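You operate a simulated robot arm through the tools that you are given. There is no shell and no other tool. Be economical: measure what you need, move in short steps, check, and stop when the job is done.

You run a simulated two-armed robot. Do the job below in one go: nothing can be reset, and whatever is moved stays where it is left.

JOB
Fetch the plain can and set it on the panel on the top of the counter bench. Fetch the clean filter from the top of the goods bench and stand it in the tray c25 floor. Put the banded gauge from the top of the long bench in the tray a23 floor. Take the wax block from the top of the long bench and leave it in the tipper bin floor. Stack the 40 mm block gauge from the top of the counter bench on top of the 35 mm block gauge. Take the short block from the top of the counter bench and leave it in the tray a25 floor. Put the tall box on the top of the low cupboard away on the bottom shelf of the filter rack. The order is free. Set down upright: plain can, clean filter, banded gauge, wax block.

The check looks at the end state, three seconds after you hand in, the way a careful person would. Anything else that was tipped, shoved, dropped, spilled or broken makes it a failure.

ROBOT AND FRAMES
Two 7-joint arms with vacuum grippers on one trunk, on a base that drives. Base frame: it is fixed to the floor where the robot stands at the start and does not move with it; the origin is under the middle of the robot, x ahead of it, y to its left, z up; the surface under the hand at the start is at about z = 72. Units: cm, rad, N and s.
The left shoulder is at the start at [7, 17.4, 100.4], the right one opposite. With the tool pointing down near the work surface each hand reaches from about 34 to 80 cm from the robot's upright axis, wherever it stands, measured 20 degrees to its own side. Places, roughly: banded gauge [-125, 0, 75]; block gauge [75, 175, 75]; bottom shelf of the filter rack [70, 260, 20]; clean filter (6x6x15 cm) [50, 10, 80]; panel [75, 75, 75]; short block (8x4x4 cm) [50, 200, 80]; tall box (6x6x16 cm) [-930, -360, 80]; tipper bin floor (20x20 cm) [-152, -118, 80]; tray A23 floor (19x16 cm) [-134, -88, 80]; tray A25 floor (19x16 cm) [-138, -64, 80]; tray C25 floor (24x15 cm) [-158, 224, 62]; wax block [-125, -25, 75]. Payload 3.5 kg a hand.
Tool frame (each hand has its own): the origin (TCP) lies in the middle of the cups' lips, and z points out of the cups. The gripper has 2 cups of 3.2 cm across, covering 3.2 by 8 cm (tool x, y); the bellows give 1 cm. With the vacuum on, a cup seals on a smooth face that it is pressed against (1 to 4 N); it does not hold porous or soft things. The pull reaches 76 N.
Orientation is that of the tool frame in the base frame, as a unit quaternion [x, y, z, w]. With the cups facing straight down, the tool's x points along the base's -x, its y along +y and its z along -z.

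CONTROLS
- The arms move only by the tool send_rows. It takes "left_moves", "right_moves" or both (then of equal length, played together; a hand with none holds still); each is a list of rows, each a list of 2 entries, a list of its own where there are three numbers: the shift along the tool's x, y, z in units of 250 mm (1.0 is 250 mm), then the turn, a rotation vector about the tool's x, y, z in units of 180 degrees (1.0 is 180 degrees). In form: [[[tx, ty, tz], [wx, wy, wz]], ...]. A call has 1 to 10 rows; each row is the pose to reach, as a shift and turn from the pose commanded when the call began, along the tool's axes at that moment. "left_vac" and "right_vac" are, for a hand that has rows, the vacuum: 1 switches it on, 0 off, set as the call begins (left out, the last holds). A call with a number of a shift or a turn outside -1 to 1 is refused whole. Each row takes 0.2 s and may step no farther than 5 cm and 0.15 rad from the row before; otherwise, or with a gripper value out of range, the whole call is refused. Where a pose cannot be reached the arm comes as near as it can. A force on the tool above 40 N (or 10 N above the force at the start of the call, whichever is more), or a blocked arm, ends the call early, and 0.2 s more pass. The pull builds up within a second once a cup has sealed. Time passes only in rows, and 0.2 s behind the last, so rows that repeat a pose give it time. The reply holds the time, the measured pose of the TCP, the force on the tool along the base axes and the pull of the vacuum, in the units named above and with some noise, with the torque about the TCP (base axes, N m) and any sound that the robot's microphone picked up.
- Cameras (640 x 400 px; columns grow to the right, rows downward): "scene" is now at [11.68, 4.6, 130.82]; the picture's right is [0.58, -0.82, 0.00], its down [-0.59, -0.41, -0.70] and it looks along [0.57, 0.40, -0.72] (base axes); focal length 255 px, centre (320, 200). "left" rides on the left gripper at [7.4, -1.9, -11] in its tool frame; the picture's right is [0.25, 0.97, 0.00], its down [-0.77, 0.20, -0.60] and it looks along [-0.58, 0.15, 0.80] (tool axes); focal length 218 px, centre (320, 200). "right" rides on the right gripper at [7.3, 1.9, -11] in its tool frame; the picture's right is [-0.25, 0.97, 0.00], its down [-0.77, -0.20, -0.60] and it looks along [-0.58, -0.15, 0.80] (tool axes); focal length 218 px, centre (320, 200). There is no depth. A picture from a camera that has moved, and an enlarged one, comes with that camera's place and axes in the base frame and with its lens.
- grab_frame(camera): a new picture of that camera. It takes no simulated time.
- lift_body(by): slides the trunk up (or, below 0, down) by that many cm; the arms and the scene camera ride with it, the base frame stays. It gives what a move gives, with no picture.
- roll_base(legs): drives the robot by 1 to 6 legs, each [ahead, turn to the left] in cm and rad, along the robot's own axes; the way and the turn of a leg run together, so that a leg with both is an arc; at most 150 cm and 3.142 rad a leg. The arms and the cameras ride along, it lands a little off, and it stops where it bumps. It gives what a move gives.
- aim_head(pan, tilt): turns the head with the scene camera to pan (to the left, within 1.501 rad either way) and tilt (down, from -0.506 to 1.204), counted from straight ahead of the robot. It gives what a move gives.
- inspect(camera, box): a new picture of the part [left, top, right, bottom] of that camera's present view, enlarged. It takes no simulated time.
- hand_in(): hands the job in; it is judged then, once.

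Work in short steps. Places have to be worked out from the pictures, the camera data and where the tool is seen: move nearer, look again, correct. Check each grasp and each placing, and mend what went wrong. You have 207 turns and 210 pictures in all, those below and enlarged ones among them. Switch the vacuum off and draw the arms clear of the work before you hand the job in, unless the task says otherwise; then end with one line.

The tools are called after "Request:" by a JSON object that holds its "op" and its "data". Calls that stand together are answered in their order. send_rows: Moves the arms, as the interface text tells. Its arguments: {"type":"object","properties":{"left_moves":{"type":"array","items":{"type":"array"}},"left_vac":{"type":"number"},"right_moves":{"type":"array","items":{"type":"array"}},"right_vac":{"type":"number"}},"required":[]} The other tools are called the same way: lift_body (by) slides the trunk up or down; roll_base (legs) drives the base; aim_head (pan, tilt) turns the head that bears the scene camera; grab_frame (camera) takes a picture; inspect (camera, box) takes an enlarged picture of a part of a camera's view; hand_in () hands the job in.

At the start:

```text
clock: 0.0
left_ee_pos: [38.19, 43.31, 107.57]
left_orientation: [0.0, 1.0, 0.0, 0.0]
left_force: [0.7, -0.5, -0.5]
left_torque: [-0.02, 0.03, -0.03]
left_pull: 0.1
right_ee_pos: [53.01, 5.25, 105.99]
right_orientation: [0.003, 1.0, 0.005, 0.0]
right_force: [0.3, 0.4, 0.1]
right_torque: [-0.01, 0.01, -0.03]
right_pull: 0.1
trunk travel left (down, up): [-50.0, 34.0]
robot x, y, heading: [0.02, -0.09, -0.004]
head pan, tilt: [0.614, 0.801]
```

scene: 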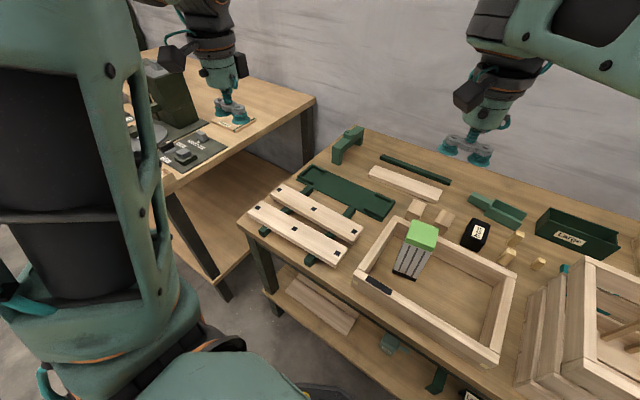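
right: 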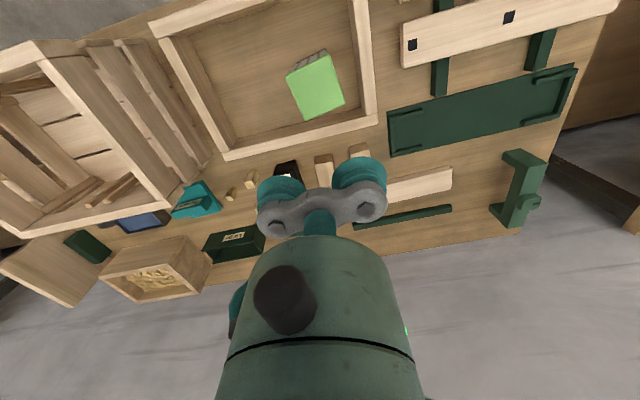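
left: 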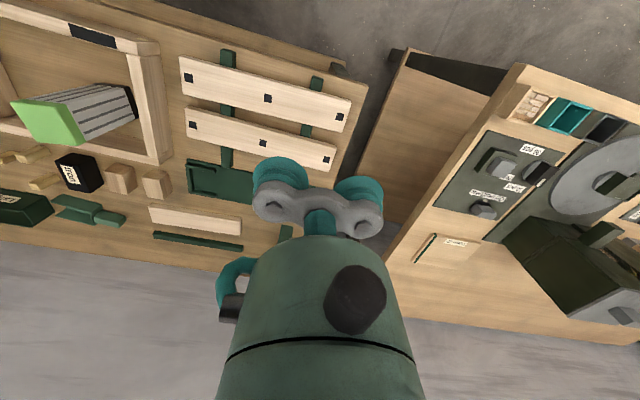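

The clean filter is probably the green-topped thing in the frame on the goods bench. I look around with the head to learn the layout.

Request:
{"op": "aim_head", "data": {"pan": 1.4, "tilt": 0.35}}

Request:
{"op": "grab_frame", "data": {"camera": "scene"}}

Request:
{"op": "aim_head", "data": {"pan": 0.0, "tilt": 0.8}}

Request:
{"op": "grab_frame", "data": {"camera": "scene"}}

Request:
{"op": "aim_head", "data": {"pan": -1.4, "tilt": 0.35}}

Request:
{"op": "grab_frame", "data": {"camera": "scene"}}

```text
clock: 1.1
left_ee_pos: [38.27, 43.28, 107.65]
left_orientation: [0.0, 1.0, 0.0, 0.001]
left_force: [-0.3, 0.8, -0.1]
left_torque: [-0.01, -0.02, 0.01]
left_pull: 0.0
right_ee_pos: [53.15, 5.28, 105.99]
right_orientation: [0.005, 1.0, 0.006, 0.0]
right_force: [-0.3, 0.6, -0.3]
right_torque: [0.01, 0.02, -0.04]
right_pull: 0.1
trunk travel left (down, up): [-50.0, 34.0]
robot x, y, heading: [-0.44, -0.31, 0.001]
head pan, tilt: [1.4, 0.351]
```

```text
206 pictures are left
camera scene: at [6.69, 9.12, 134.79], right [0.99, -0.17, 0.0], down [-0.06, -0.34, -0.94], along [0.16, 0.93, -0.34], focal length 255 px, centre (320, 200)
```

scene: 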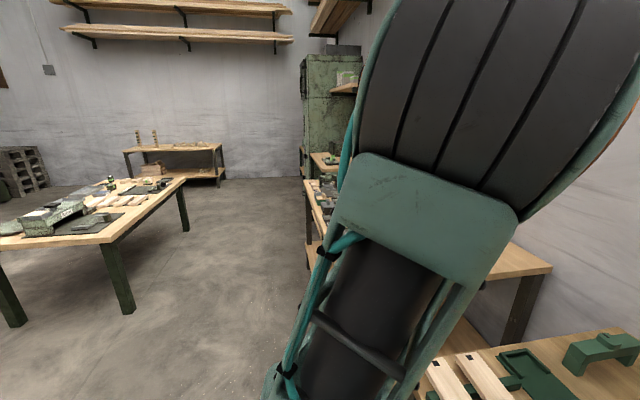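

```text
clock: 2.6
left_ee_pos: [38.17, 43.35, 107.68]
left_orientation: [0.0, 1.0, 0.0, 0.0]
left_force: [0.2, -0.5, -0.1]
left_torque: [0.01, 0.01, 0.02]
left_pull: 0.0
right_ee_pos: [53.08, 5.35, 106.0]
right_orientation: [0.005, 1.0, 0.006, 0.001]
right_force: [0.0, -0.6, -0.3]
right_torque: [0.03, 0.02, 0.01]
right_pull: 0.0
trunk travel left (down, up): [-50.0, 34.0]
robot x, y, heading: [-0.16, 0.15, -0.001]
head pan, tilt: [0.0, 0.799]
```

```text
205 pictures are left
camera scene: at [13.17, -0.04, 130.83], right [0.0, -1.0, 0.0], down [-0.72, 0.0, -0.7], along [0.7, 0.0, -0.72], focal length 255 px, centre (320, 200)
```

scene: 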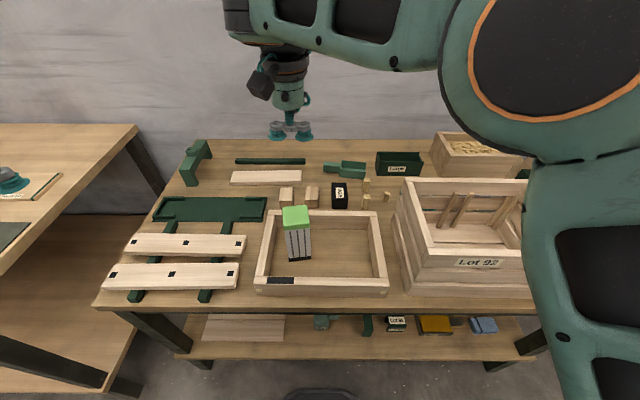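

```text
clock: 4.2
left_ee_pos: [38.11, 43.31, 107.64]
left_orientation: [-0.001, 1.0, 0.0, -0.001]
left_force: [-0.8, 1.0, -0.4]
left_torque: [0.01, -0.02, -0.06]
left_pull: 0.0
right_ee_pos: [53.06, 5.2, 105.95]
right_orientation: [0.004, 1.0, 0.006, -0.001]
right_force: [0.9, 0.0, 0.5]
right_torque: [0.01, -0.01, 0.02]
right_pull: 0.1
trunk travel left (down, up): [-50.0, 34.0]
robot x, y, heading: [0.05, -0.04, -0.002]
head pan, tilt: [-1.4, 0.351]
```

```text
204 pictures are left
camera scene: at [6.69, -9.23, 134.8], right [-0.99, -0.17, 0.0], down [-0.06, 0.34, -0.94], along [0.16, -0.93, -0.34], focal length 255 px, centre (320, 200)
```

scene: 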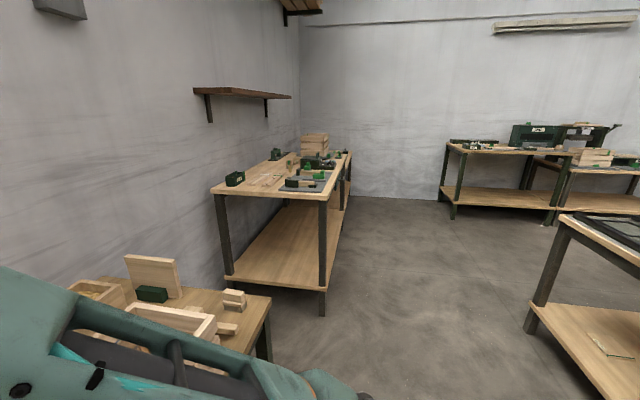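

The clean filter's top lies near (50, 5.5, 88). I look closer to see its yaw and top face.

Request:
{"op": "inspect", "data": {"camera": "right", "box": [240, 20, 400, 120]}}

Request:
{"op": "aim_head", "data": {"pan": 0.0, "tilt": 0.8}}

Request:
{"op": "inspect", "data": {"camera": "scene", "box": [240, 150, 440, 300]}}

```text
4.00 times, centred on (320, 70) of right
camera zoom: at [45.79, 7.17, 117.26], right [0.26, 0.97, 0.01], down [0.77, -0.22, 0.6], along [0.58, -0.15, -0.8], focal length 873 px, centre (320, 720)
```

zoom: 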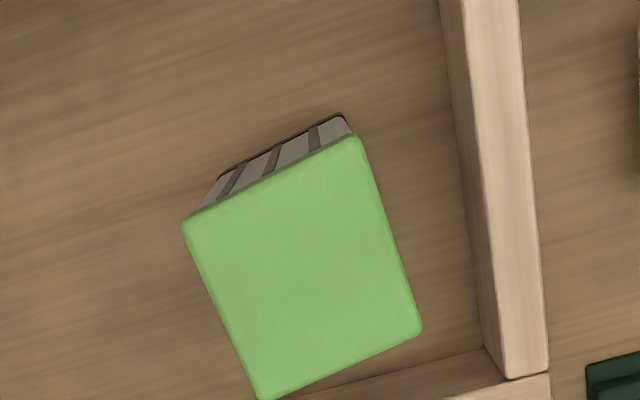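

```text
clock: 5.7
left_ee_pos: [38.13, 43.36, 107.56]
left_orientation: [0.0, 1.0, 0.0, -0.001]
left_force: [0.8, -0.2, -0.4]
left_torque: [0.02, -0.01, 0.03]
left_pull: 0.1
right_ee_pos: [53.05, 5.23, 106.03]
right_orientation: [0.005, 1.0, 0.005, 0.0]
right_force: [-0.7, 0.2, 0.3]
right_torque: [0.02, 0.05, -0.02]
right_pull: 0.1
trunk travel left (down, up): [-50.0, 34.0]
robot x, y, heading: [0.16, 0.0, -0.003]
head pan, tilt: [0.0, 0.799]
```

```text
2.67 times, centred on (340, 225) of scene
camera zoom: at [13.17, -0.06, 130.83], right [0.0, -1.0, 0.0], down [-0.72, 0.0, -0.7], along [0.7, 0.0, -0.72], focal length 679 px, centre (267, 133)
```

zoom: 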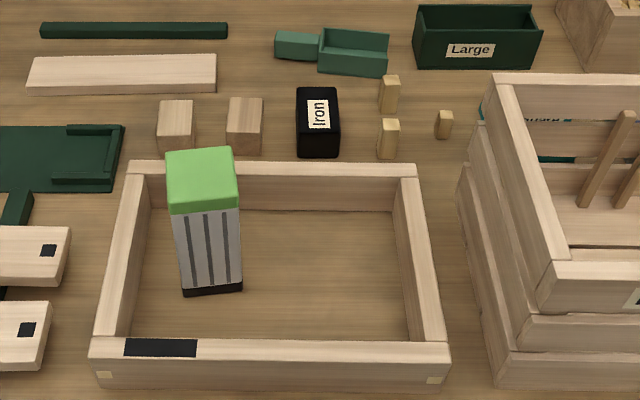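

The filter top centre is about (50.8, 5.7), yaw +8°. A 6 cm face takes only one cup, so I shift the tool 2.4 cm along its y so that one cup is centred. I go down to just above it.

Request:
{"op": "send_rows", "data": {"right_moves": [[[0.04, 0.05, 0.15], [0, 0, -0.02]], [[0.08, 0.1, 0.3], [0, 0, -0.044]], [[0.102, 0.116, 0.45], [0, 0, -0.044]], [[0.102, 0.116, 0.6], [0, 0, -0.044]], [[0.102, 0.116, 0.66], [0, 0, -0.044]]]}}

Request:
{"op": "grab_frame", "data": {"camera": "right"}}

Request:
{"op": "inspect", "data": {"camera": "scene", "box": [240, 150, 400, 270]}}

```text
clock: 6.9
left_ee_pos: [38.19, 43.3, 107.74]
left_orientation: [0.0, 1.0, 0.0, -0.001]
left_force: [-0.2, -0.9, 0.1]
left_torque: [-0.01, -0.03, -0.02]
left_pull: 0.0
right_ee_pos: [50.46, 8.5, 89.4]
right_orientation: [-0.067, 0.998, 0.005, 0.001]
right_force: [-0.3, -0.4, -0.6]
right_torque: [0.0, -0.01, 0.0]
right_pull: 0.1
trunk travel left (down, up): [-50.0, 34.0]
robot x, y, heading: [-0.35, -0.05, 0.002]
head pan, tilt: [0.0, 0.799]
```

```text
201 pictures are left
camera right: at [43.01, 9.35, 100.67], right [0.12, 0.99, 0.01], down [0.79, -0.1, 0.6], along [0.6, -0.07, -0.8], focal length 218 px, centre (320, 200)
```

right: 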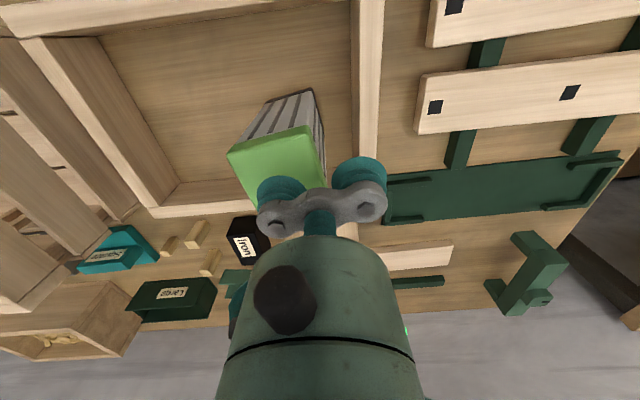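

```text
3.33 times, centred on (320, 210) of scene
camera zoom: at [13.15, -0.04, 130.84], right [0.0, -1.0, 0.0], down [-0.72, 0.0, -0.7], along [0.7, 0.0, -0.72], focal length 849 px, centre (320, 167)
```

zoom: 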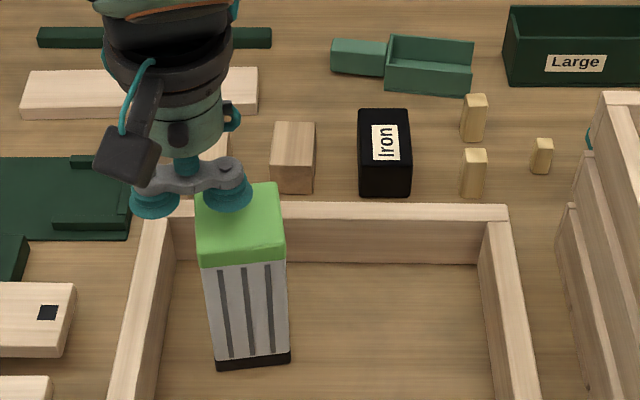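

The cup at (50.8, 6.1) sits over the top centre. I press down with the vacuum on.

Request:
{"op": "send_rows", "data": {"right_moves": [[[0, 0, 0.06], [0, 0, 0]], [[0, 0, 0.09], [0, 0, 0]], [[0, 0, 0.105], [0, 0, 0]], [[0, 0, 0.105], [0, 0, 0]], [[0, 0, 0.105], [0, 0, 0]], [[0, 0, 0.105], [0, 0, 0]]], "right_vac": 1}}

```text
clock: 8.3
left_ee_pos: [38.03, 43.48, 107.68]
left_orientation: [-0.001, 1.0, -0.001, 0.001]
left_force: [-0.3, -0.3, -0.1]
left_torque: [0.01, 0.03, 0.0]
left_pull: 0.1
right_ee_pos: [50.45, 8.5, 87.02]
right_orientation: [-0.066, 0.998, 0.005, 0.002]
right_force: [2.4, 5.2, 19.3]
right_torque: [-1.22, -0.15, 0.06]
right_pull: 37.7
trunk travel left (down, up): [-50.0, 34.0]
robot x, y, heading: [-0.11, 0.4, 0.001]
head pan, tilt: [0.0, 0.799]
```

Sealed on one cup (37.7 N). I lift.

Request:
{"op": "send_rows", "data": {"right_moves": [[[0, 0, -0.05], [0, 0, 0]], [[0, 0, -0.2], [0, 0, 0]], [[0, 0, -0.4], [0, 0, 0]], [[0, 0, -0.6], [0, 0, 0]], [[0, 0, -0.8], [0, 0, 0]], [[0, 0, -0.8], [0, 0, 0]]]}}

Request:
{"op": "grab_frame", "data": {"camera": "scene"}}

```text
clock: 9.7
left_ee_pos: [38.19, 43.28, 107.55]
left_orientation: [0.0, 1.0, 0.0, 0.0]
left_force: [0.3, -0.5, -0.4]
left_torque: [0.03, 0.02, 0.02]
left_pull: 0.0
right_ee_pos: [50.57, 8.05, 106.89]
right_orientation: [-0.066, 0.998, 0.005, 0.0]
right_force: [-0.3, 0.2, -2.3]
right_torque: [-0.85, -0.1, 0.03]
right_pull: 38.1
trunk travel left (down, up): [-50.0, 34.0]
robot x, y, heading: [-0.46, -0.19, -0.003]
head pan, tilt: [0.0, 0.799]
```

```text
199 pictures are left
camera scene: at [13.25, -0.05, 130.82], right [0.0, -1.0, 0.0], down [-0.72, 0.0, -0.7], along [0.7, 0.0, -0.72], focal length 255 px, centre (320, 200)
```

scene: 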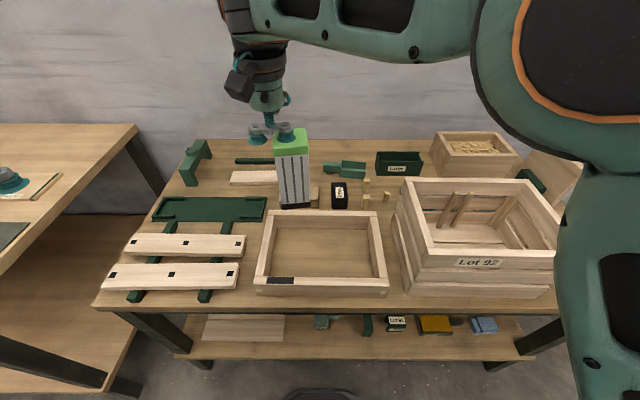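

The filter hangs well (about 0.25 kg). I raise the trunk for clearance, back off and turn left into the aisle, then look around.

Request:
{"op": "lift_body", "data": {"by": 15}}

Request:
{"op": "roll_base", "data": {"legs": [[-30, 0], [0, 1.57]]}}

Request:
{"op": "aim_head", "data": {"pan": 0.0, "tilt": 0.4}}

Request:
{"op": "grab_frame", "data": {"camera": "scene"}}

Request:
{"op": "aim_head", "data": {"pan": 1.0, "tilt": 0.5}}

Request:
{"op": "grab_frame", "data": {"camera": "scene"}}

```text
clock: 11.5
left_ee_pos: [38.13, 43.4, 122.72]
left_orientation: [-0.001, 1.0, -0.001, -0.001]
left_force: [0.1, 0.8, 0.1]
left_torque: [0.02, 0.02, -0.01]
left_pull: 0.1
right_ee_pos: [50.55, 8.06, 121.93]
right_orientation: [-0.064, 0.998, 0.006, 0.0]
right_force: [-0.7, 0.3, -2.4]
right_torque: [-0.82, -0.11, 0.0]
right_pull: 38.0
trunk travel left (down, up): [-65.0, 19.0]
robot x, y, heading: [0.02, 0.21, 0.003]
head pan, tilt: [0.0, 0.799]
```

```text
clock: 17.4
left_ee_pos: [-74.09, 37.65, 122.57]
left_orientation: [0.711, -0.703, 0.0, 0.0]
left_force: [-0.5, -0.1, 0.7]
left_torque: [0.01, 0.0, -0.02]
left_pull: 0.2
right_ee_pos: [-38.97, 50.5, 122.05]
right_orientation: [0.755, -0.656, -0.004, 0.004]
right_force: [0.0, -1.5, -2.2]
right_torque: [0.08, -0.81, -0.01]
right_pull: 37.6
trunk travel left (down, up): [-65.0, 19.0]
robot x, y, heading: [-30.17, 0.06, 1.577]
head pan, tilt: [0.0, 0.799]
```

```text
clock: 18.2
left_ee_pos: [-73.89, 37.8, 122.52]
left_orientation: [0.711, -0.703, 0.0, 0.0]
left_force: [-0.6, 0.8, 0.0]
left_torque: [0.02, -0.01, -0.01]
left_pull: 0.0
right_ee_pos: [-39.04, 50.47, 122.08]
right_orientation: [0.755, -0.656, -0.004, 0.004]
right_force: [0.4, -0.3, -2.0]
right_torque: [0.1, -0.84, 0.02]
right_pull: 37.0
trunk travel left (down, up): [-65.0, 19.0]
robot x, y, heading: [-30.48, -0.0, 1.578]
head pan, tilt: [0.0, 0.4]
```

```text
198 pictures are left
camera scene: at [-30.41, 14.21, 149.33], right [1.0, 0.01, 0.0], down [0.0, -0.39, -0.92], along [-0.01, 0.92, -0.39], focal length 255 px, centre (320, 200)
```

scene: 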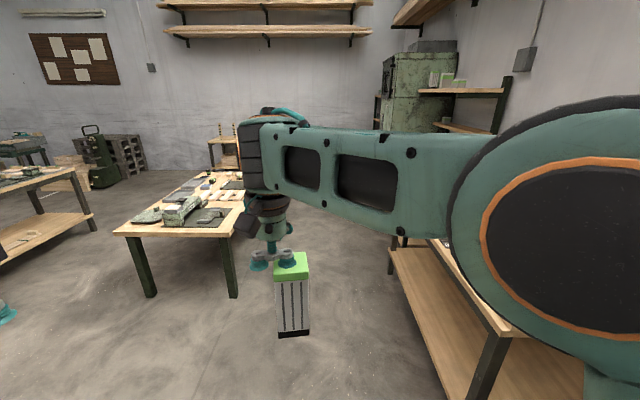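

```text
clock: 19.5
left_ee_pos: [-74.03, 37.74, 122.51]
left_orientation: [0.711, -0.703, -0.002, 0.0]
left_force: [0.5, 0.2, -0.7]
left_torque: [0.03, -0.02, -0.02]
left_pull: 0.0
right_ee_pos: [-38.96, 50.54, 121.93]
right_orientation: [0.755, -0.656, -0.004, 0.004]
right_force: [0.5, 0.7, -3.0]
right_torque: [0.13, -0.82, 0.02]
right_pull: 37.8
trunk travel left (down, up): [-65.0, 19.0]
robot x, y, heading: [-30.42, 0.32, 1.582]
head pan, tilt: [1.0, 0.499]
```

```text
197 pictures are left
camera scene: at [-38.01, 9.79, 148.43], right [0.53, 0.85, 0.0], down [0.41, -0.25, -0.88], along [-0.74, 0.47, -0.48], focal length 255 px, centre (320, 200)
```

scene: 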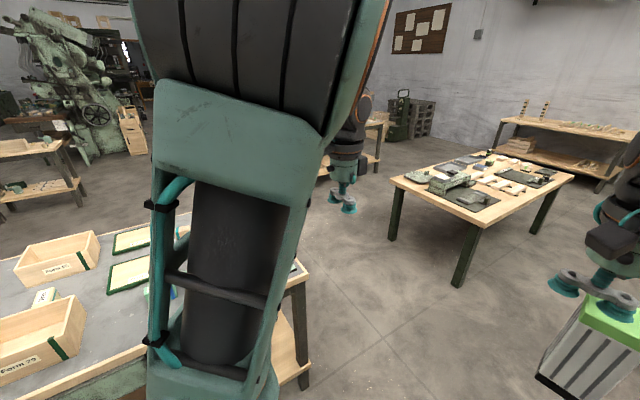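

I zoom in on the table that should carry the trays C, and on the rack at the right.

Request:
{"op": "inspect", "data": {"camera": "scene", "box": [380, 100, 640, 240]}}

Request:
{"op": "aim_head", "data": {"pan": 0.5, "tilt": 0.3}}

Request:
{"op": "inspect", "data": {"camera": "scene", "box": [320, 80, 560, 230]}}

```text
2.46 times, centred on (510, 170) of scene
camera zoom: at [-38.01, 9.79, 148.43], right [0.53, 0.85, 0.0], down [0.41, -0.25, -0.88], along [-0.74, 0.47, -0.48], focal length 627 px, centre (-148, 274)
```

zoom: 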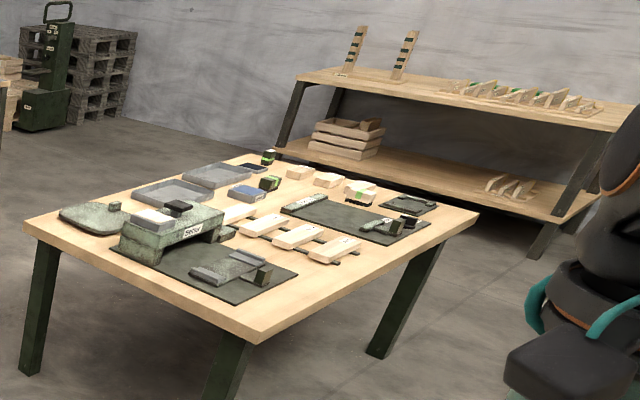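

```text
clock: 20.4
left_ee_pos: [-74.16, 37.72, 122.53]
left_orientation: [0.71, -0.704, 0.0, 0.0]
left_force: [0.1, 0.3, -0.7]
left_torque: [0.0, -0.03, 0.03]
left_pull: 0.0
right_ee_pos: [-39.05, 50.56, 121.97]
right_orientation: [0.755, -0.655, -0.005, 0.003]
right_force: [0.1, 0.3, -2.3]
right_torque: [0.12, -0.81, 0.0]
right_pull: 37.7
trunk travel left (down, up): [-65.0, 19.0]
robot x, y, heading: [-30.63, -0.36, 1.581]
head pan, tilt: [0.499, 0.3]
```

```text
2.67 times, centred on (440, 155) of scene
camera zoom: at [-34.88, 13.09, 150.26], right [0.87, 0.49, 0.0], down [0.14, -0.26, -0.96], along [-0.47, 0.83, -0.3], focal length 679 px, centre (0, 320)
```

zoom: 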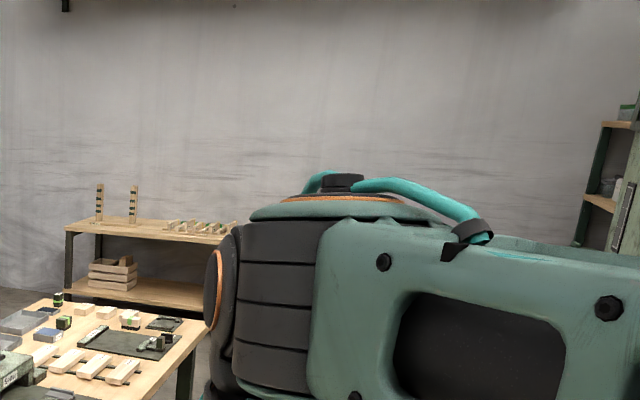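

The two grey trays on the low table match tray C25, reached from its far (−x) side. I drive through the gap between the benches around to that side, then look.

Request:
{"op": "roll_base", "data": {"legs": [[105, 0], [0, 1.565], [150, 0], [38, 0]]}}

Request:
{"op": "aim_head", "data": {"pan": -0.9, "tilt": 0.5}}

Request:
{"op": "grab_frame", "data": {"camera": "scene"}}

Request:
{"op": "aim_head", "data": {"pan": 0.3, "tilt": 0.3}}

Request:
{"op": "grab_frame", "data": {"camera": "scene"}}

```text
clock: 38.6
left_ee_pos: [-257.58, 60.53, 122.64]
left_orientation: [1.0, -0.001, 0.0, 0.0]
left_force: [0.4, -0.2, 0.6]
left_torque: [0.0, 0.03, 0.01]
left_pull: 0.1
right_ee_pos: [-270.01, 95.62, 121.93]
right_orientation: [0.998, 0.065, -0.001, 0.005]
right_force: [-0.4, 0.7, -2.1]
right_torque: [0.82, 0.1, 0.02]
right_pull: 37.8
trunk travel left (down, up): [-65.0, 19.0]
robot x, y, heading: [-219.94, 103.99, 3.138]
head pan, tilt: [0.499, 0.3]
```

```text
clock: 40.2
left_ee_pos: [-257.76, 60.45, 122.66]
left_orientation: [1.0, -0.001, 0.0, 0.0]
left_force: [0.1, -0.1, -0.4]
left_torque: [-0.02, 0.01, 0.02]
left_pull: 0.1
right_ee_pos: [-269.98, 95.72, 122.0]
right_orientation: [0.998, 0.064, 0.0, 0.005]
right_force: [-1.0, 0.1, -2.1]
right_torque: [0.81, 0.11, -0.02]
right_pull: 37.7
trunk travel left (down, up): [-65.0, 19.0]
robot x, y, heading: [-219.02, 103.96, 3.139]
head pan, tilt: [-0.901, 0.499]
```

```text
194 pictures are left
camera scene: at [-229.98, 110.83, 148.43], right [0.78, 0.62, 0.0], down [0.3, -0.38, -0.88], along [-0.54, 0.69, -0.48], focal length 255 px, centre (320, 200)
```

scene: 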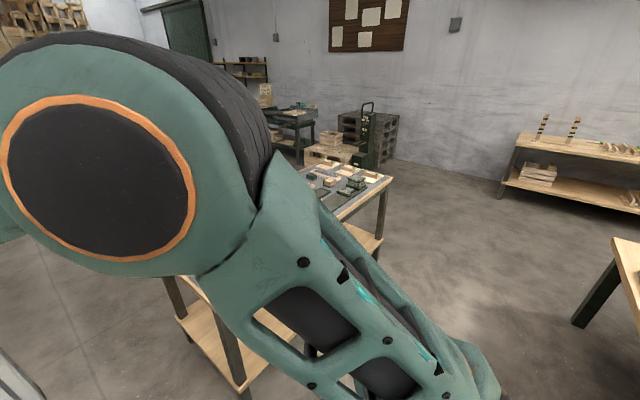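

```text
clock: 41.6
left_ee_pos: [-257.75, 60.63, 122.61]
left_orientation: [1.0, -0.001, 0.0, 0.0]
left_force: [0.0, 0.6, -0.9]
left_torque: [-0.02, -0.03, -0.04]
left_pull: 0.0
right_ee_pos: [-269.99, 95.84, 121.88]
right_orientation: [0.998, 0.064, -0.001, 0.005]
right_force: [-0.8, -0.7, -2.5]
right_torque: [0.83, 0.09, 0.01]
right_pull: 38.2
trunk travel left (down, up): [-65.0, 19.0]
robot x, y, heading: [-219.46, 104.01, 3.141]
head pan, tilt: [0.3, 0.3]
```

```text
193 pictures are left
camera scene: at [-233.29, 100.96, 150.27], right [-0.29, 0.96, 0.0], down [0.28, 0.09, -0.96], along [-0.91, -0.28, -0.3], focal length 255 px, centre (320, 200)
```

scene: 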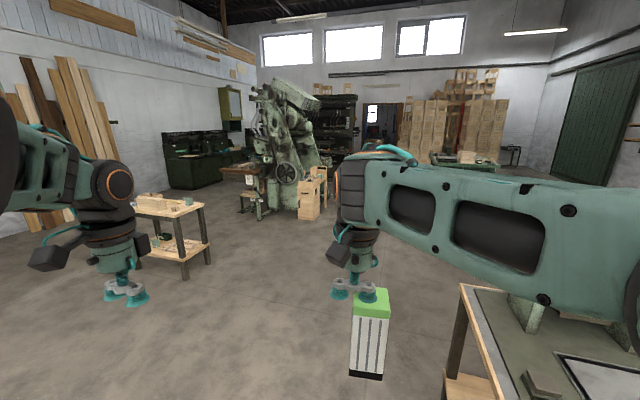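

The aisle between x≈−290 and −168 is clear. I turn into it, drive up beside the tray, face the table (+x) and look down.

Request:
{"op": "roll_base", "data": {"legs": [[0, -1.57], [132, 0], [0, -1.57]]}}

Request:
{"op": "aim_head", "data": {"pan": 0.0, "tilt": 0.8}}

Request:
{"op": "grab_frame", "data": {"camera": "scene"}}

Request:
{"op": "grab_frame", "data": {"camera": "left"}}

```text
clock: 55.8
left_ee_pos: [-181.63, 278.31, 122.64]
left_orientation: [-0.004, 1.0, 0.0, 0.0]
left_force: [-0.1, 0.8, -0.5]
left_torque: [-0.04, 0.03, -0.02]
left_pull: 0.0
right_ee_pos: [-168.98, 243.25, 121.97]
right_orientation: [-0.07, 0.998, 0.005, 0.0]
right_force: [1.1, 0.2, -2.3]
right_torque: [-0.8, -0.11, 0.0]
right_pull: 37.6
trunk travel left (down, up): [-65.0, 19.0]
robot x, y, heading: [-219.58, 234.43, 0.007]
head pan, tilt: [0.3, 0.3]
```

```text
clock: 56.7
left_ee_pos: [-181.62, 278.34, 122.64]
left_orientation: [-0.005, 1.0, 0.0, 0.0]
left_force: [-0.3, -0.1, -0.1]
left_torque: [-0.01, 0.01, -0.03]
left_pull: 0.1
right_ee_pos: [-169.09, 243.13, 121.84]
right_orientation: [-0.069, 0.998, 0.005, 0.001]
right_force: [0.2, 0.0, -2.8]
right_torque: [-0.85, -0.08, -0.01]
right_pull: 38.1
trunk travel left (down, up): [-65.0, 19.0]
robot x, y, heading: [-219.43, 234.66, 0.012]
head pan, tilt: [0.0, 0.799]
```

```text
192 pictures are left
camera scene: at [-206.35, 234.71, 145.84], right [0.01, -1.0, 0.0], down [-0.72, -0.01, -0.7], along [0.7, 0.01, -0.72], focal length 255 px, centre (320, 200)
```

scene: 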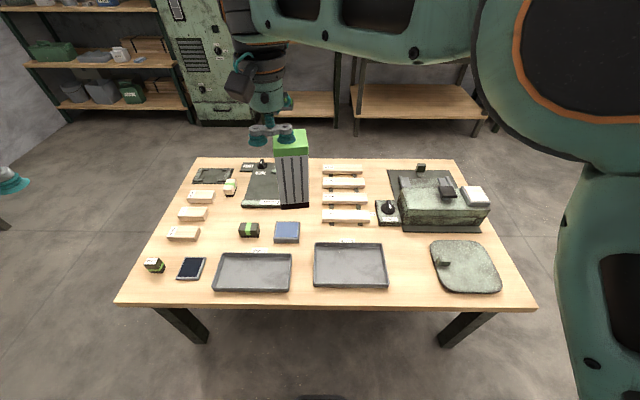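

```text
191 pictures are left
camera left: at [-188.98, 276.46, 133.72], right [-0.26, 0.97, 0.0], down [0.77, 0.21, 0.6], along [0.58, 0.16, -0.8], focal length 218 px, centre (320, 200)
```

left: 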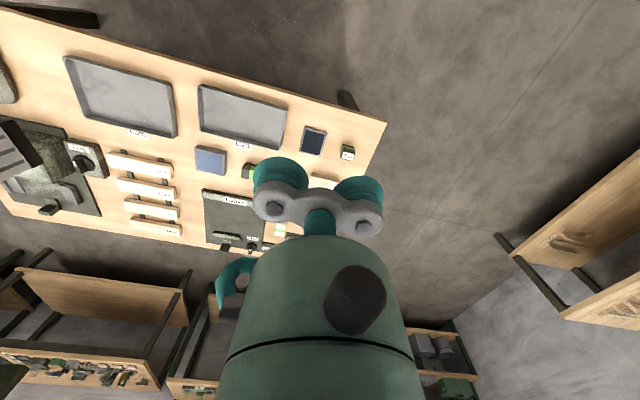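

Two grey trays with labels; I read them.

Request:
{"op": "inspect", "data": {"camera": "left", "box": [50, 40, 310, 180]}}

Request:
{"op": "inspect", "data": {"camera": "scene", "box": [120, 150, 420, 310]}}

```text
2.46 times, centred on (180, 110) of left
camera zoom: at [-188.98, 276.46, 133.72], right [-0.26, 0.97, 0.0], down [0.77, 0.21, 0.6], along [0.58, 0.16, -0.8], focal length 537 px, centre (665, 422)
```

zoom: 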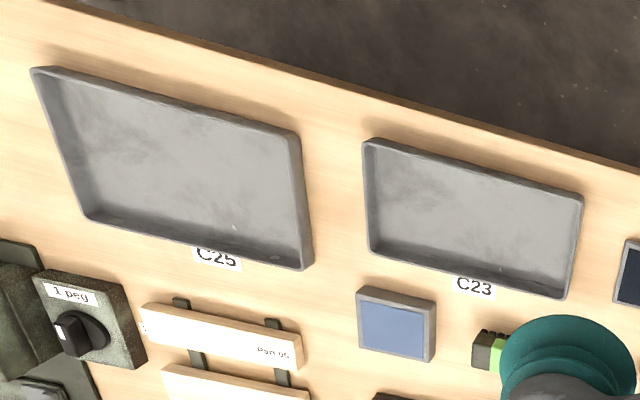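

```text
2.13 times, centred on (270, 230) of scene
camera zoom: at [-206.35, 234.71, 145.84], right [0.01, -1.0, 0.0], down [-0.72, -0.01, -0.7], along [0.7, 0.01, -0.72], focal length 543 px, centre (427, 136)
```

zoom: 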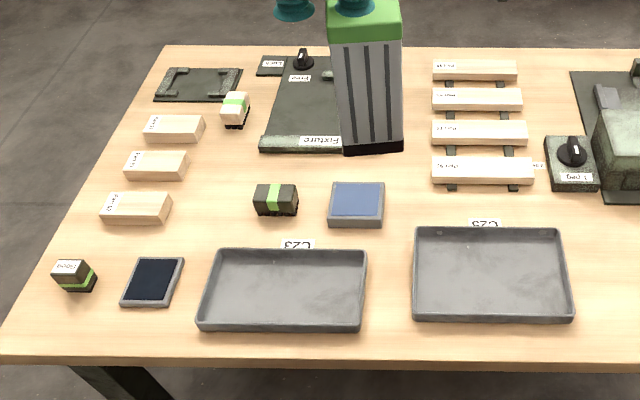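

C25 is the right tray, its centre at (−158.4, 224.4). I swing the filter over it, straighten the yaw, and lower the trunk by 25 cm.

Request:
{"op": "send_rows", "data": {"right_moves": [[[-0.066, -0.142, 0], [0, 0, 0.01]], [[-0.132, -0.284, 0], [0, 0, 0.02]], [[-0.198, -0.425, 0], [0, 0, 0.03]], [[-0.264, -0.567, 0], [0, 0, 0.044]], [[-0.33, -0.708, 0], [0, 0, 0.044]], [[-0.33, -0.708, 0], [0, 0, 0.044]]]}}

Request:
{"op": "lift_body", "data": {"by": -25}}

Request:
{"op": "grab_frame", "data": {"camera": "scene"}}

Request:
{"op": "grab_frame", "data": {"camera": "right"}}

```text
clock: 58.1
left_ee_pos: [-181.89, 278.39, 122.6]
left_orientation: [-0.004, 1.0, 0.0, 0.0]
left_force: [0.0, 1.1, -0.1]
left_torque: [0.02, -0.02, -0.02]
left_pull: 0.1
right_ee_pos: [-158.49, 226.83, 121.71]
right_orientation: [-0.002, 1.0, 0.005, 0.0]
right_force: [-0.5, 0.3, -2.1]
right_torque: [-0.82, 0.0, 0.0]
right_pull: 38.1
trunk travel left (down, up): [-65.0, 19.0]
robot x, y, heading: [-219.6, 234.6, 0.01]
head pan, tilt: [0.0, 0.799]
```

```text
clock: 60.7
left_ee_pos: [-181.74, 278.14, 97.56]
left_orientation: [-0.004, 1.0, -0.001, -0.001]
left_force: [0.2, 0.5, -0.3]
left_torque: [0.01, 0.0, -0.01]
left_pull: 0.0
right_ee_pos: [-158.35, 226.73, 96.72]
right_orientation: [-0.001, 1.0, 0.006, 0.0]
right_force: [0.3, 0.0, -2.3]
right_torque: [-0.83, 0.0, 0.03]
right_pull: 37.3
trunk travel left (down, up): [-40.0, 44.0]
robot x, y, heading: [-219.77, 234.61, 0.009]
head pan, tilt: [0.0, 0.799]
```

```text
188 pictures are left
camera scene: at [-206.36, 234.68, 120.84], right [0.01, -1.0, 0.0], down [-0.72, -0.01, -0.7], along [0.7, 0.01, -0.72], focal length 255 px, centre (320, 200)
```

scene: 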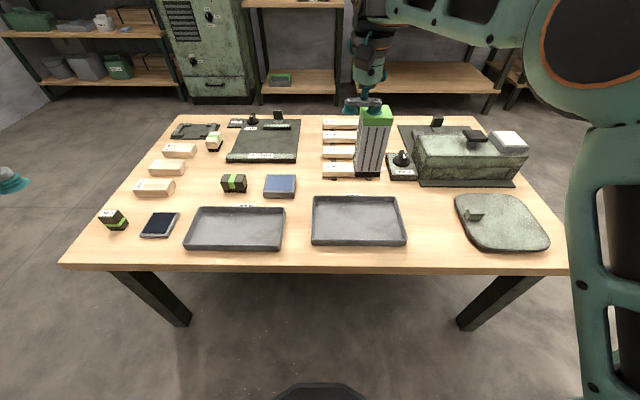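

```text
187 pictures are left
camera right: at [-165.69, 228.62, 108.02], right [0.25, 0.97, 0.01], down [0.77, -0.21, 0.6], along [0.58, -0.14, -0.8], focal length 218 px, centre (320, 200)
```

right: 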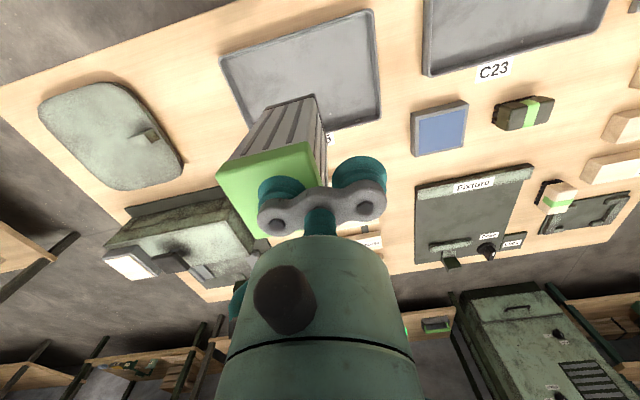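

Tray centre confirmed at (−158, 224.4). I lower to just above contact, then slowly touch.

Request:
{"op": "send_rows", "data": {"right_moves": [[[0, 0, 0.18], [0, 0, 0]], [[0, 0, 0.36], [0, 0, 0]], [[0, 0, 0.54], [0, 0, 0]], [[0, 0, 0.66], [0, 0, 0]], [[0, 0, 0.72], [0, 0, 0]], [[0, 0, 0.74], [0, 0, 0]], [[0, 0, 0.76], [0, 0, 0]], [[0, 0, 0.77], [0, 0, 0]]]}}

Request:
{"op": "grab_frame", "data": {"camera": "scene"}}

```text
clock: 62.5
left_ee_pos: [-181.78, 278.36, 97.56]
left_orientation: [-0.005, 1.0, 0.001, 0.0]
left_force: [0.0, 0.1, -0.1]
left_torque: [0.03, 0.0, 0.02]
left_pull: 0.0
right_ee_pos: [-158.51, 226.95, 77.57]
right_orientation: [-0.001, 1.0, 0.005, 0.002]
right_force: [-1.2, 2.6, 8.1]
right_torque: [-1.16, 0.03, -0.05]
right_pull: 38.0
trunk travel left (down, up): [-40.0, 44.0]
robot x, y, heading: [-219.57, 234.74, 0.011]
head pan, tilt: [0.0, 0.799]
```

```text
186 pictures are left
camera scene: at [-206.48, 234.73, 120.87], right [0.01, -1.0, 0.0], down [-0.72, -0.01, -0.7], along [0.7, 0.01, -0.72], focal length 255 px, centre (320, 200)
```

scene: 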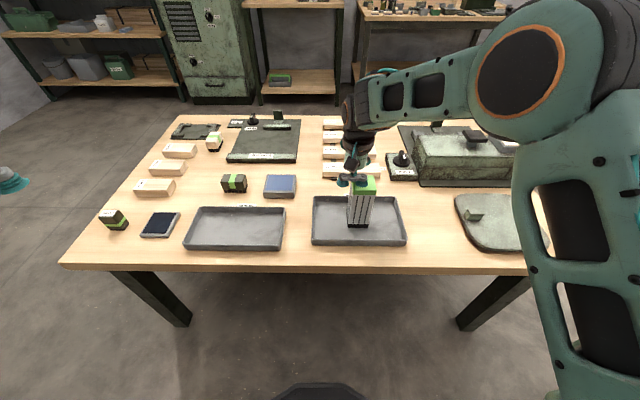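

Contact with 8 N and the filter stands inside the tray. I release and rise.

Request:
{"op": "send_rows", "data": {"right_moves": [[[0, 0, -0.01], [0, 0, 0]], [[0, 0, -0.01], [0, 0, 0]], [[0, 0, -0.01], [0, 0, 0]], [[0, 0, -0.06], [0, 0, 0]], [[0, 0, -0.2], [0, 0, 0]], [[0, 0, -0.4], [0, 0, 0]], [[0, 0, -0.6], [0, 0, 0]], [[0, 0, -0.8], [0, 0, 0]], [[0, 0, -1.0], [0, 0, 0]]], "right_vac": 0}}

Request:
{"op": "inspect", "data": {"camera": "scene", "box": [280, 140, 440, 260]}}

Request:
{"op": "aim_head", "data": {"pan": 0.3, "tilt": 0.2}}

Request:
{"op": "grab_frame", "data": {"camera": "scene"}}

```text
clock: 64.5
left_ee_pos: [-181.79, 278.34, 97.63]
left_orientation: [-0.004, 1.0, 0.0, 0.001]
left_force: [0.0, 0.1, 0.7]
left_torque: [0.0, -0.02, 0.03]
left_pull: 0.0
right_ee_pos: [-158.43, 226.69, 102.65]
right_orientation: [0.0, 1.0, 0.005, 0.0]
right_force: [-0.5, -0.9, 0.1]
right_torque: [0.02, 0.01, 0.02]
right_pull: 0.1
trunk travel left (down, up): [-40.0, 44.0]
robot x, y, heading: [-219.64, 234.44, 0.008]
head pan, tilt: [0.0, 0.799]
```

```text
3.33 times, centred on (360, 200) of scene
camera zoom: at [-206.4, 234.7, 120.83], right [0.01, -1.0, 0.0], down [-0.72, -0.01, -0.7], along [0.7, 0.01, -0.72], focal length 849 px, centre (187, 200)
```

zoom: 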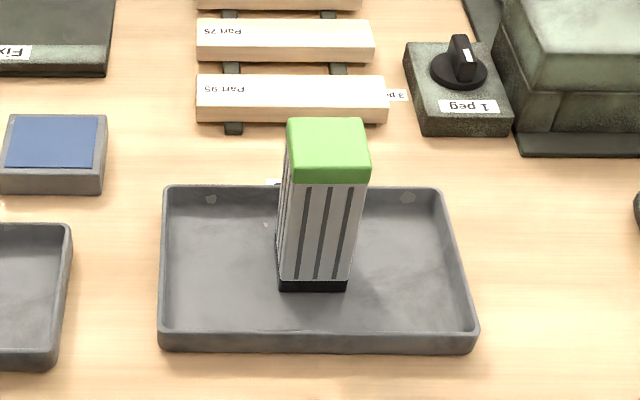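

```text
clock: 65.5
left_ee_pos: [-181.79, 278.3, 97.49]
left_orientation: [-0.005, 1.0, 0.001, 0.0]
left_force: [-0.5, 0.5, 0.1]
left_torque: [-0.03, -0.04, 0.02]
left_pull: 0.1
right_ee_pos: [-158.32, 226.6, 102.56]
right_orientation: [-0.001, 1.0, 0.005, 0.0]
right_force: [-0.1, -0.2, -0.1]
right_torque: [0.0, 0.04, -0.03]
right_pull: 0.0
trunk travel left (down, up): [-40.0, 44.0]
robot x, y, heading: [-219.55, 234.74, 0.009]
head pan, tilt: [0.3, 0.201]
```

```text
184 pictures are left
camera scene: at [-205.55, 237.44, 126.19], right [0.3, -0.95, 0.0], down [-0.19, -0.06, -0.98], along [0.93, 0.3, -0.2], focal length 255 px, centre (320, 200)
```

scene: 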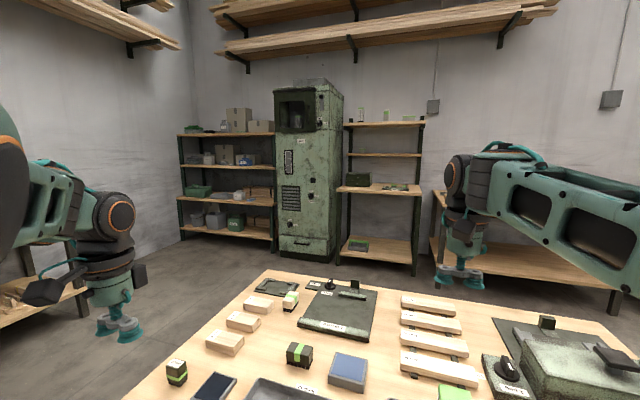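

The filter stands in C25. I zoom on the racks and shelves for the plain can and the filter rack's bottom shelf.

Request:
{"op": "inspect", "data": {"camera": "scene", "box": [320, 90, 480, 290]}}

Request:
{"op": "inspect", "data": {"camera": "scene", "box": [160, 80, 350, 260]}}

Request:
{"op": "aim_head", "data": {"pan": -0.3, "tilt": 0.3}}

Request:
{"op": "grab_frame", "data": {"camera": "scene"}}

Request:
{"op": "aim_head", "data": {"pan": 1.1, "tilt": 0.3}}

Request:
{"op": "grab_frame", "data": {"camera": "scene"}}

```text
2.00 times, centred on (400, 190) of scene
camera zoom: at [-205.55, 237.44, 126.19], right [0.3, -0.95, 0.0], down [-0.19, -0.06, -0.98], along [0.93, 0.3, -0.2], focal length 509 px, centre (160, 220)
```

zoom: 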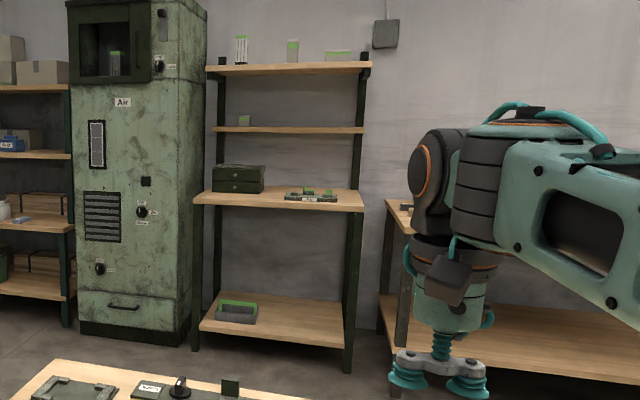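

```text
2.22 times, centred on (255, 170) of scene
camera zoom: at [-205.55, 237.44, 126.19], right [0.3, -0.95, 0.0], down [-0.19, -0.06, -0.98], along [0.93, 0.3, -0.2], focal length 566 px, centre (464, 267)
```

zoom: 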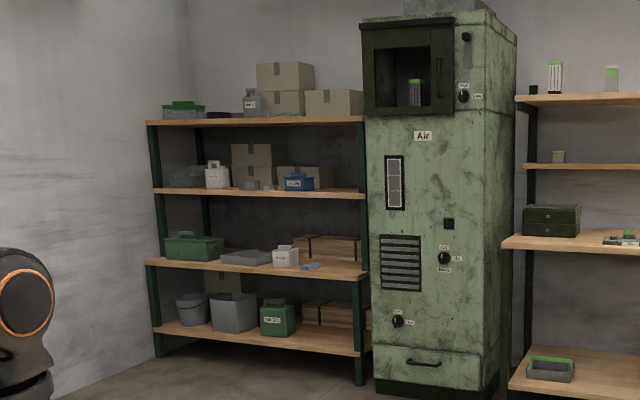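

```text
clock: 66.5
left_ee_pos: [-181.8, 278.3, 97.55]
left_orientation: [-0.004, 1.0, -0.001, 0.0]
left_force: [0.0, 0.7, 0.6]
left_torque: [-0.01, -0.01, 0.01]
left_pull: 0.0
right_ee_pos: [-158.42, 226.5, 102.72]
right_orientation: [0.0, 1.0, 0.005, 0.0]
right_force: [0.2, 0.6, 0.4]
right_torque: [0.0, -0.04, -0.02]
right_pull: 0.1
trunk travel left (down, up): [-40.0, 44.0]
robot x, y, heading: [-219.46, 234.56, 0.003]
head pan, tilt: [-0.3, 0.3]
```

```text
181 pictures are left
camera scene: at [-205.49, 231.94, 125.27], right [-0.29, -0.96, 0.0], down [-0.28, 0.08, -0.96], along [0.92, -0.27, -0.3], focal length 255 px, centre (320, 200)
```

scene: 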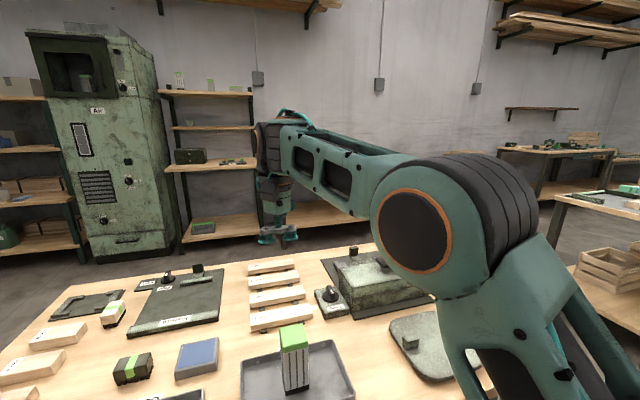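

```text
clock: 68.0
left_ee_pos: [-181.66, 278.37, 97.57]
left_orientation: [-0.005, 1.0, 0.0, 0.0]
left_force: [-0.5, -0.1, 0.9]
left_torque: [0.03, 0.04, 0.0]
left_pull: 0.0
right_ee_pos: [-158.41, 226.53, 102.62]
right_orientation: [-0.001, 1.0, 0.006, -0.001]
right_force: [0.5, 0.0, -0.5]
right_torque: [-0.01, -0.02, 0.01]
right_pull: 0.0
trunk travel left (down, up): [-40.0, 44.0]
robot x, y, heading: [-219.57, 234.7, 0.008]
head pan, tilt: [1.1, 0.3]
```

```text
180 pictures are left
camera scene: at [-210.26, 242.97, 125.27], right [0.89, -0.45, 0.0], down [-0.13, -0.26, -0.96], along [0.43, 0.85, -0.3], focal length 255 px, centre (320, 200)
```

scene: 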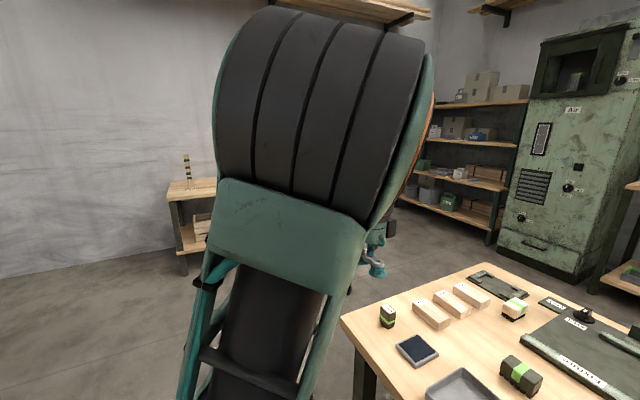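

Filter done. I raise the trunk and drive back round to the aisle side of the long bench.

Request:
{"op": "lift_body", "data": {"by": 25}}

Request:
{"op": "roll_base", "data": {"legs": [[0, -1.575], [131, 0], [0, 1.57], [150, 0], [28, 0], [0, -1.57]]}}

Request:
{"op": "aim_head", "data": {"pan": -0.5, "tilt": 0.5}}

Request:
{"op": "grab_frame", "data": {"camera": "scene"}}

```text
clock: 70.6
left_ee_pos: [-181.75, 278.3, 122.52]
left_orientation: [-0.005, 1.0, 0.0, 0.0]
left_force: [0.8, -0.9, 0.2]
left_torque: [0.0, -0.01, 0.01]
left_pull: 0.1
right_ee_pos: [-158.35, 226.61, 127.61]
right_orientation: [-0.001, 1.0, 0.005, 0.0]
right_force: [-0.8, 0.0, 0.3]
right_torque: [0.03, 0.04, 0.01]
right_pull: 0.2
trunk travel left (down, up): [-65.0, 19.0]
robot x, y, heading: [-219.33, 234.47, 0.013]
head pan, tilt: [1.1, 0.3]
```

```text
clock: 97.3
left_ee_pos: [1.96, 60.46, 122.65]
left_orientation: [0.716, 0.698, 0.0, 0.0]
left_force: [0.2, -1.2, -0.1]
left_torque: [-0.02, -0.01, 0.0]
left_pull: 0.0
right_ee_pos: [-50.46, 38.89, 127.62]
right_orientation: [0.718, 0.697, 0.003, 0.004]
right_force: [-0.6, 0.6, -0.5]
right_torque: [0.0, 0.03, 0.02]
right_pull: 0.1
trunk travel left (down, up): [-65.0, 19.0]
robot x, y, heading: [-40.38, 99.38, -1.592]
head pan, tilt: [1.1, 0.3]
```

```text
clock: 99.0
left_ee_pos: [1.99, 60.6, 122.6]
left_orientation: [0.715, 0.699, 0.0, 0.0]
left_force: [-0.4, 0.0, -0.4]
left_torque: [-0.01, 0.01, -0.04]
left_pull: 0.1
right_ee_pos: [-50.53, 38.72, 127.71]
right_orientation: [0.717, 0.697, 0.004, 0.004]
right_force: [-0.1, 0.2, 0.2]
right_torque: [-0.01, -0.01, 0.01]
right_pull: 0.1
trunk travel left (down, up): [-65.0, 19.0]
robot x, y, heading: [-40.75, 99.65, -1.591]
head pan, tilt: [-0.499, 0.499]
```

```text
179 pictures are left
camera scene: at [-45.09, 86.7, 148.43], right [-0.87, 0.5, 0.0], down [0.24, 0.42, -0.88], along [-0.44, -0.76, -0.48], focal length 255 px, centre (320, 200)
```

scene: 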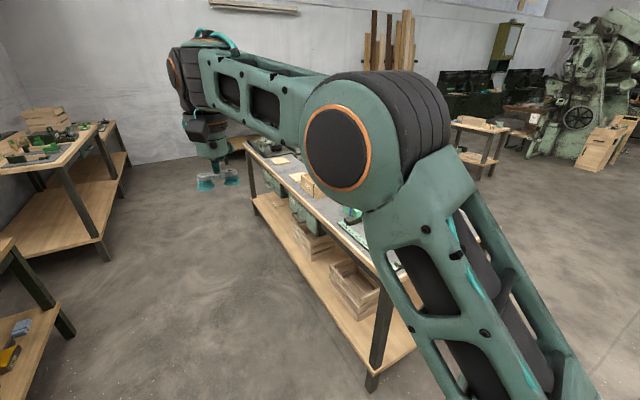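

I drive level with the banded gauge and face the long bench.

Request:
{"op": "roll_base", "data": {"legs": [[112, 0], [0, -1.55]]}}

Request:
{"op": "aim_head", "data": {"pan": 0.0, "tilt": 0.7}}

Request:
{"op": "grab_frame", "data": {"camera": "scene"}}

Request:
{"op": "aim_head", "data": {"pan": 0.7, "tilt": 0.5}}

Request:
{"op": "grab_frame", "data": {"camera": "scene"}}

```text
clock: 108.5
left_ee_pos: [-81.6, -55.41, 122.67]
left_orientation: [1.0, -0.002, 0.0, 0.0]
left_force: [0.2, -0.4, -0.5]
left_torque: [0.0, 0.03, 0.02]
left_pull: 0.0
right_ee_pos: [-104.23, -3.29, 127.54]
right_orientation: [1.0, -0.006, 0.0, 0.006]
right_force: [0.3, 0.3, 0.6]
right_torque: [-0.01, 0.02, 0.0]
right_pull: 0.1
trunk travel left (down, up): [-65.0, 19.0]
robot x, y, heading: [-43.29, -12.37, 3.137]
head pan, tilt: [-0.499, 0.499]
```

```text
clock: 109.4
left_ee_pos: [-81.55, -55.26, 122.67]
left_orientation: [1.0, -0.002, 0.0, 0.0]
left_force: [0.1, -0.2, 0.7]
left_torque: [0.0, 0.0, -0.01]
left_pull: 0.1
right_ee_pos: [-104.22, -3.21, 127.63]
right_orientation: [1.0, -0.005, 0.0, 0.005]
right_force: [-0.5, -0.5, -0.4]
right_torque: [0.01, 0.0, 0.0]
right_pull: 0.1
trunk travel left (down, up): [-65.0, 19.0]
robot x, y, heading: [-43.07, -12.01, 3.135]
head pan, tilt: [0.0, 0.7]
```

```text
178 pictures are left
camera scene: at [-56.64, -12.17, 146.66], right [0.01, 1.0, 0.0], down [0.64, 0.0, -0.77], along [-0.77, 0.0, -0.64], focal length 255 px, centre (320, 200)
```

scene: 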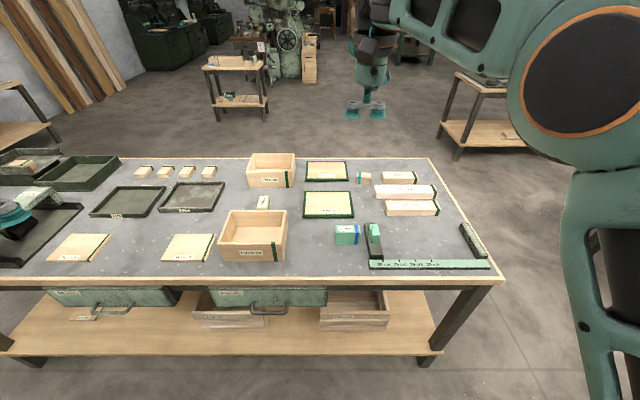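

```text
clock: 110.5
left_ee_pos: [-81.69, -55.34, 122.74]
left_orientation: [1.0, -0.003, 0.0, 0.0]
left_force: [-0.1, 0.4, 0.0]
left_torque: [-0.04, -0.02, -0.01]
left_pull: 0.0
right_ee_pos: [-104.21, -3.26, 127.5]
right_orientation: [1.0, -0.006, 0.0, 0.005]
right_force: [0.3, 0.1, 0.1]
right_torque: [0.02, 0.02, 0.01]
right_pull: 0.0
trunk travel left (down, up): [-65.0, 19.0]
robot x, y, heading: [-43.24, -11.93, 3.129]
head pan, tilt: [0.7, 0.499]
```

```text
177 pictures are left
camera scene: at [-55.14, -18.03, 148.43], right [-0.64, 0.77, 0.0], down [0.37, 0.31, -0.88], along [-0.67, -0.56, -0.48], focal length 255 px, centre (320, 200)
```

scene: 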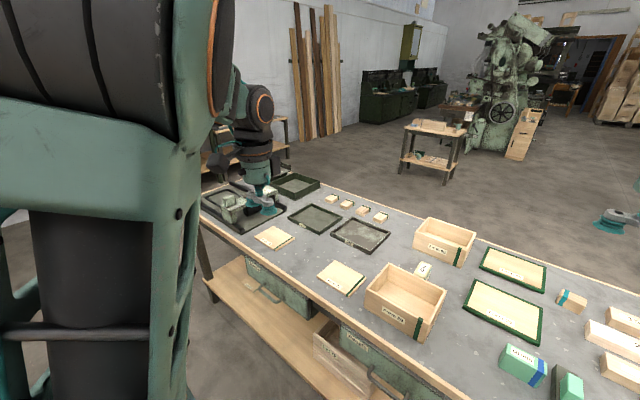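

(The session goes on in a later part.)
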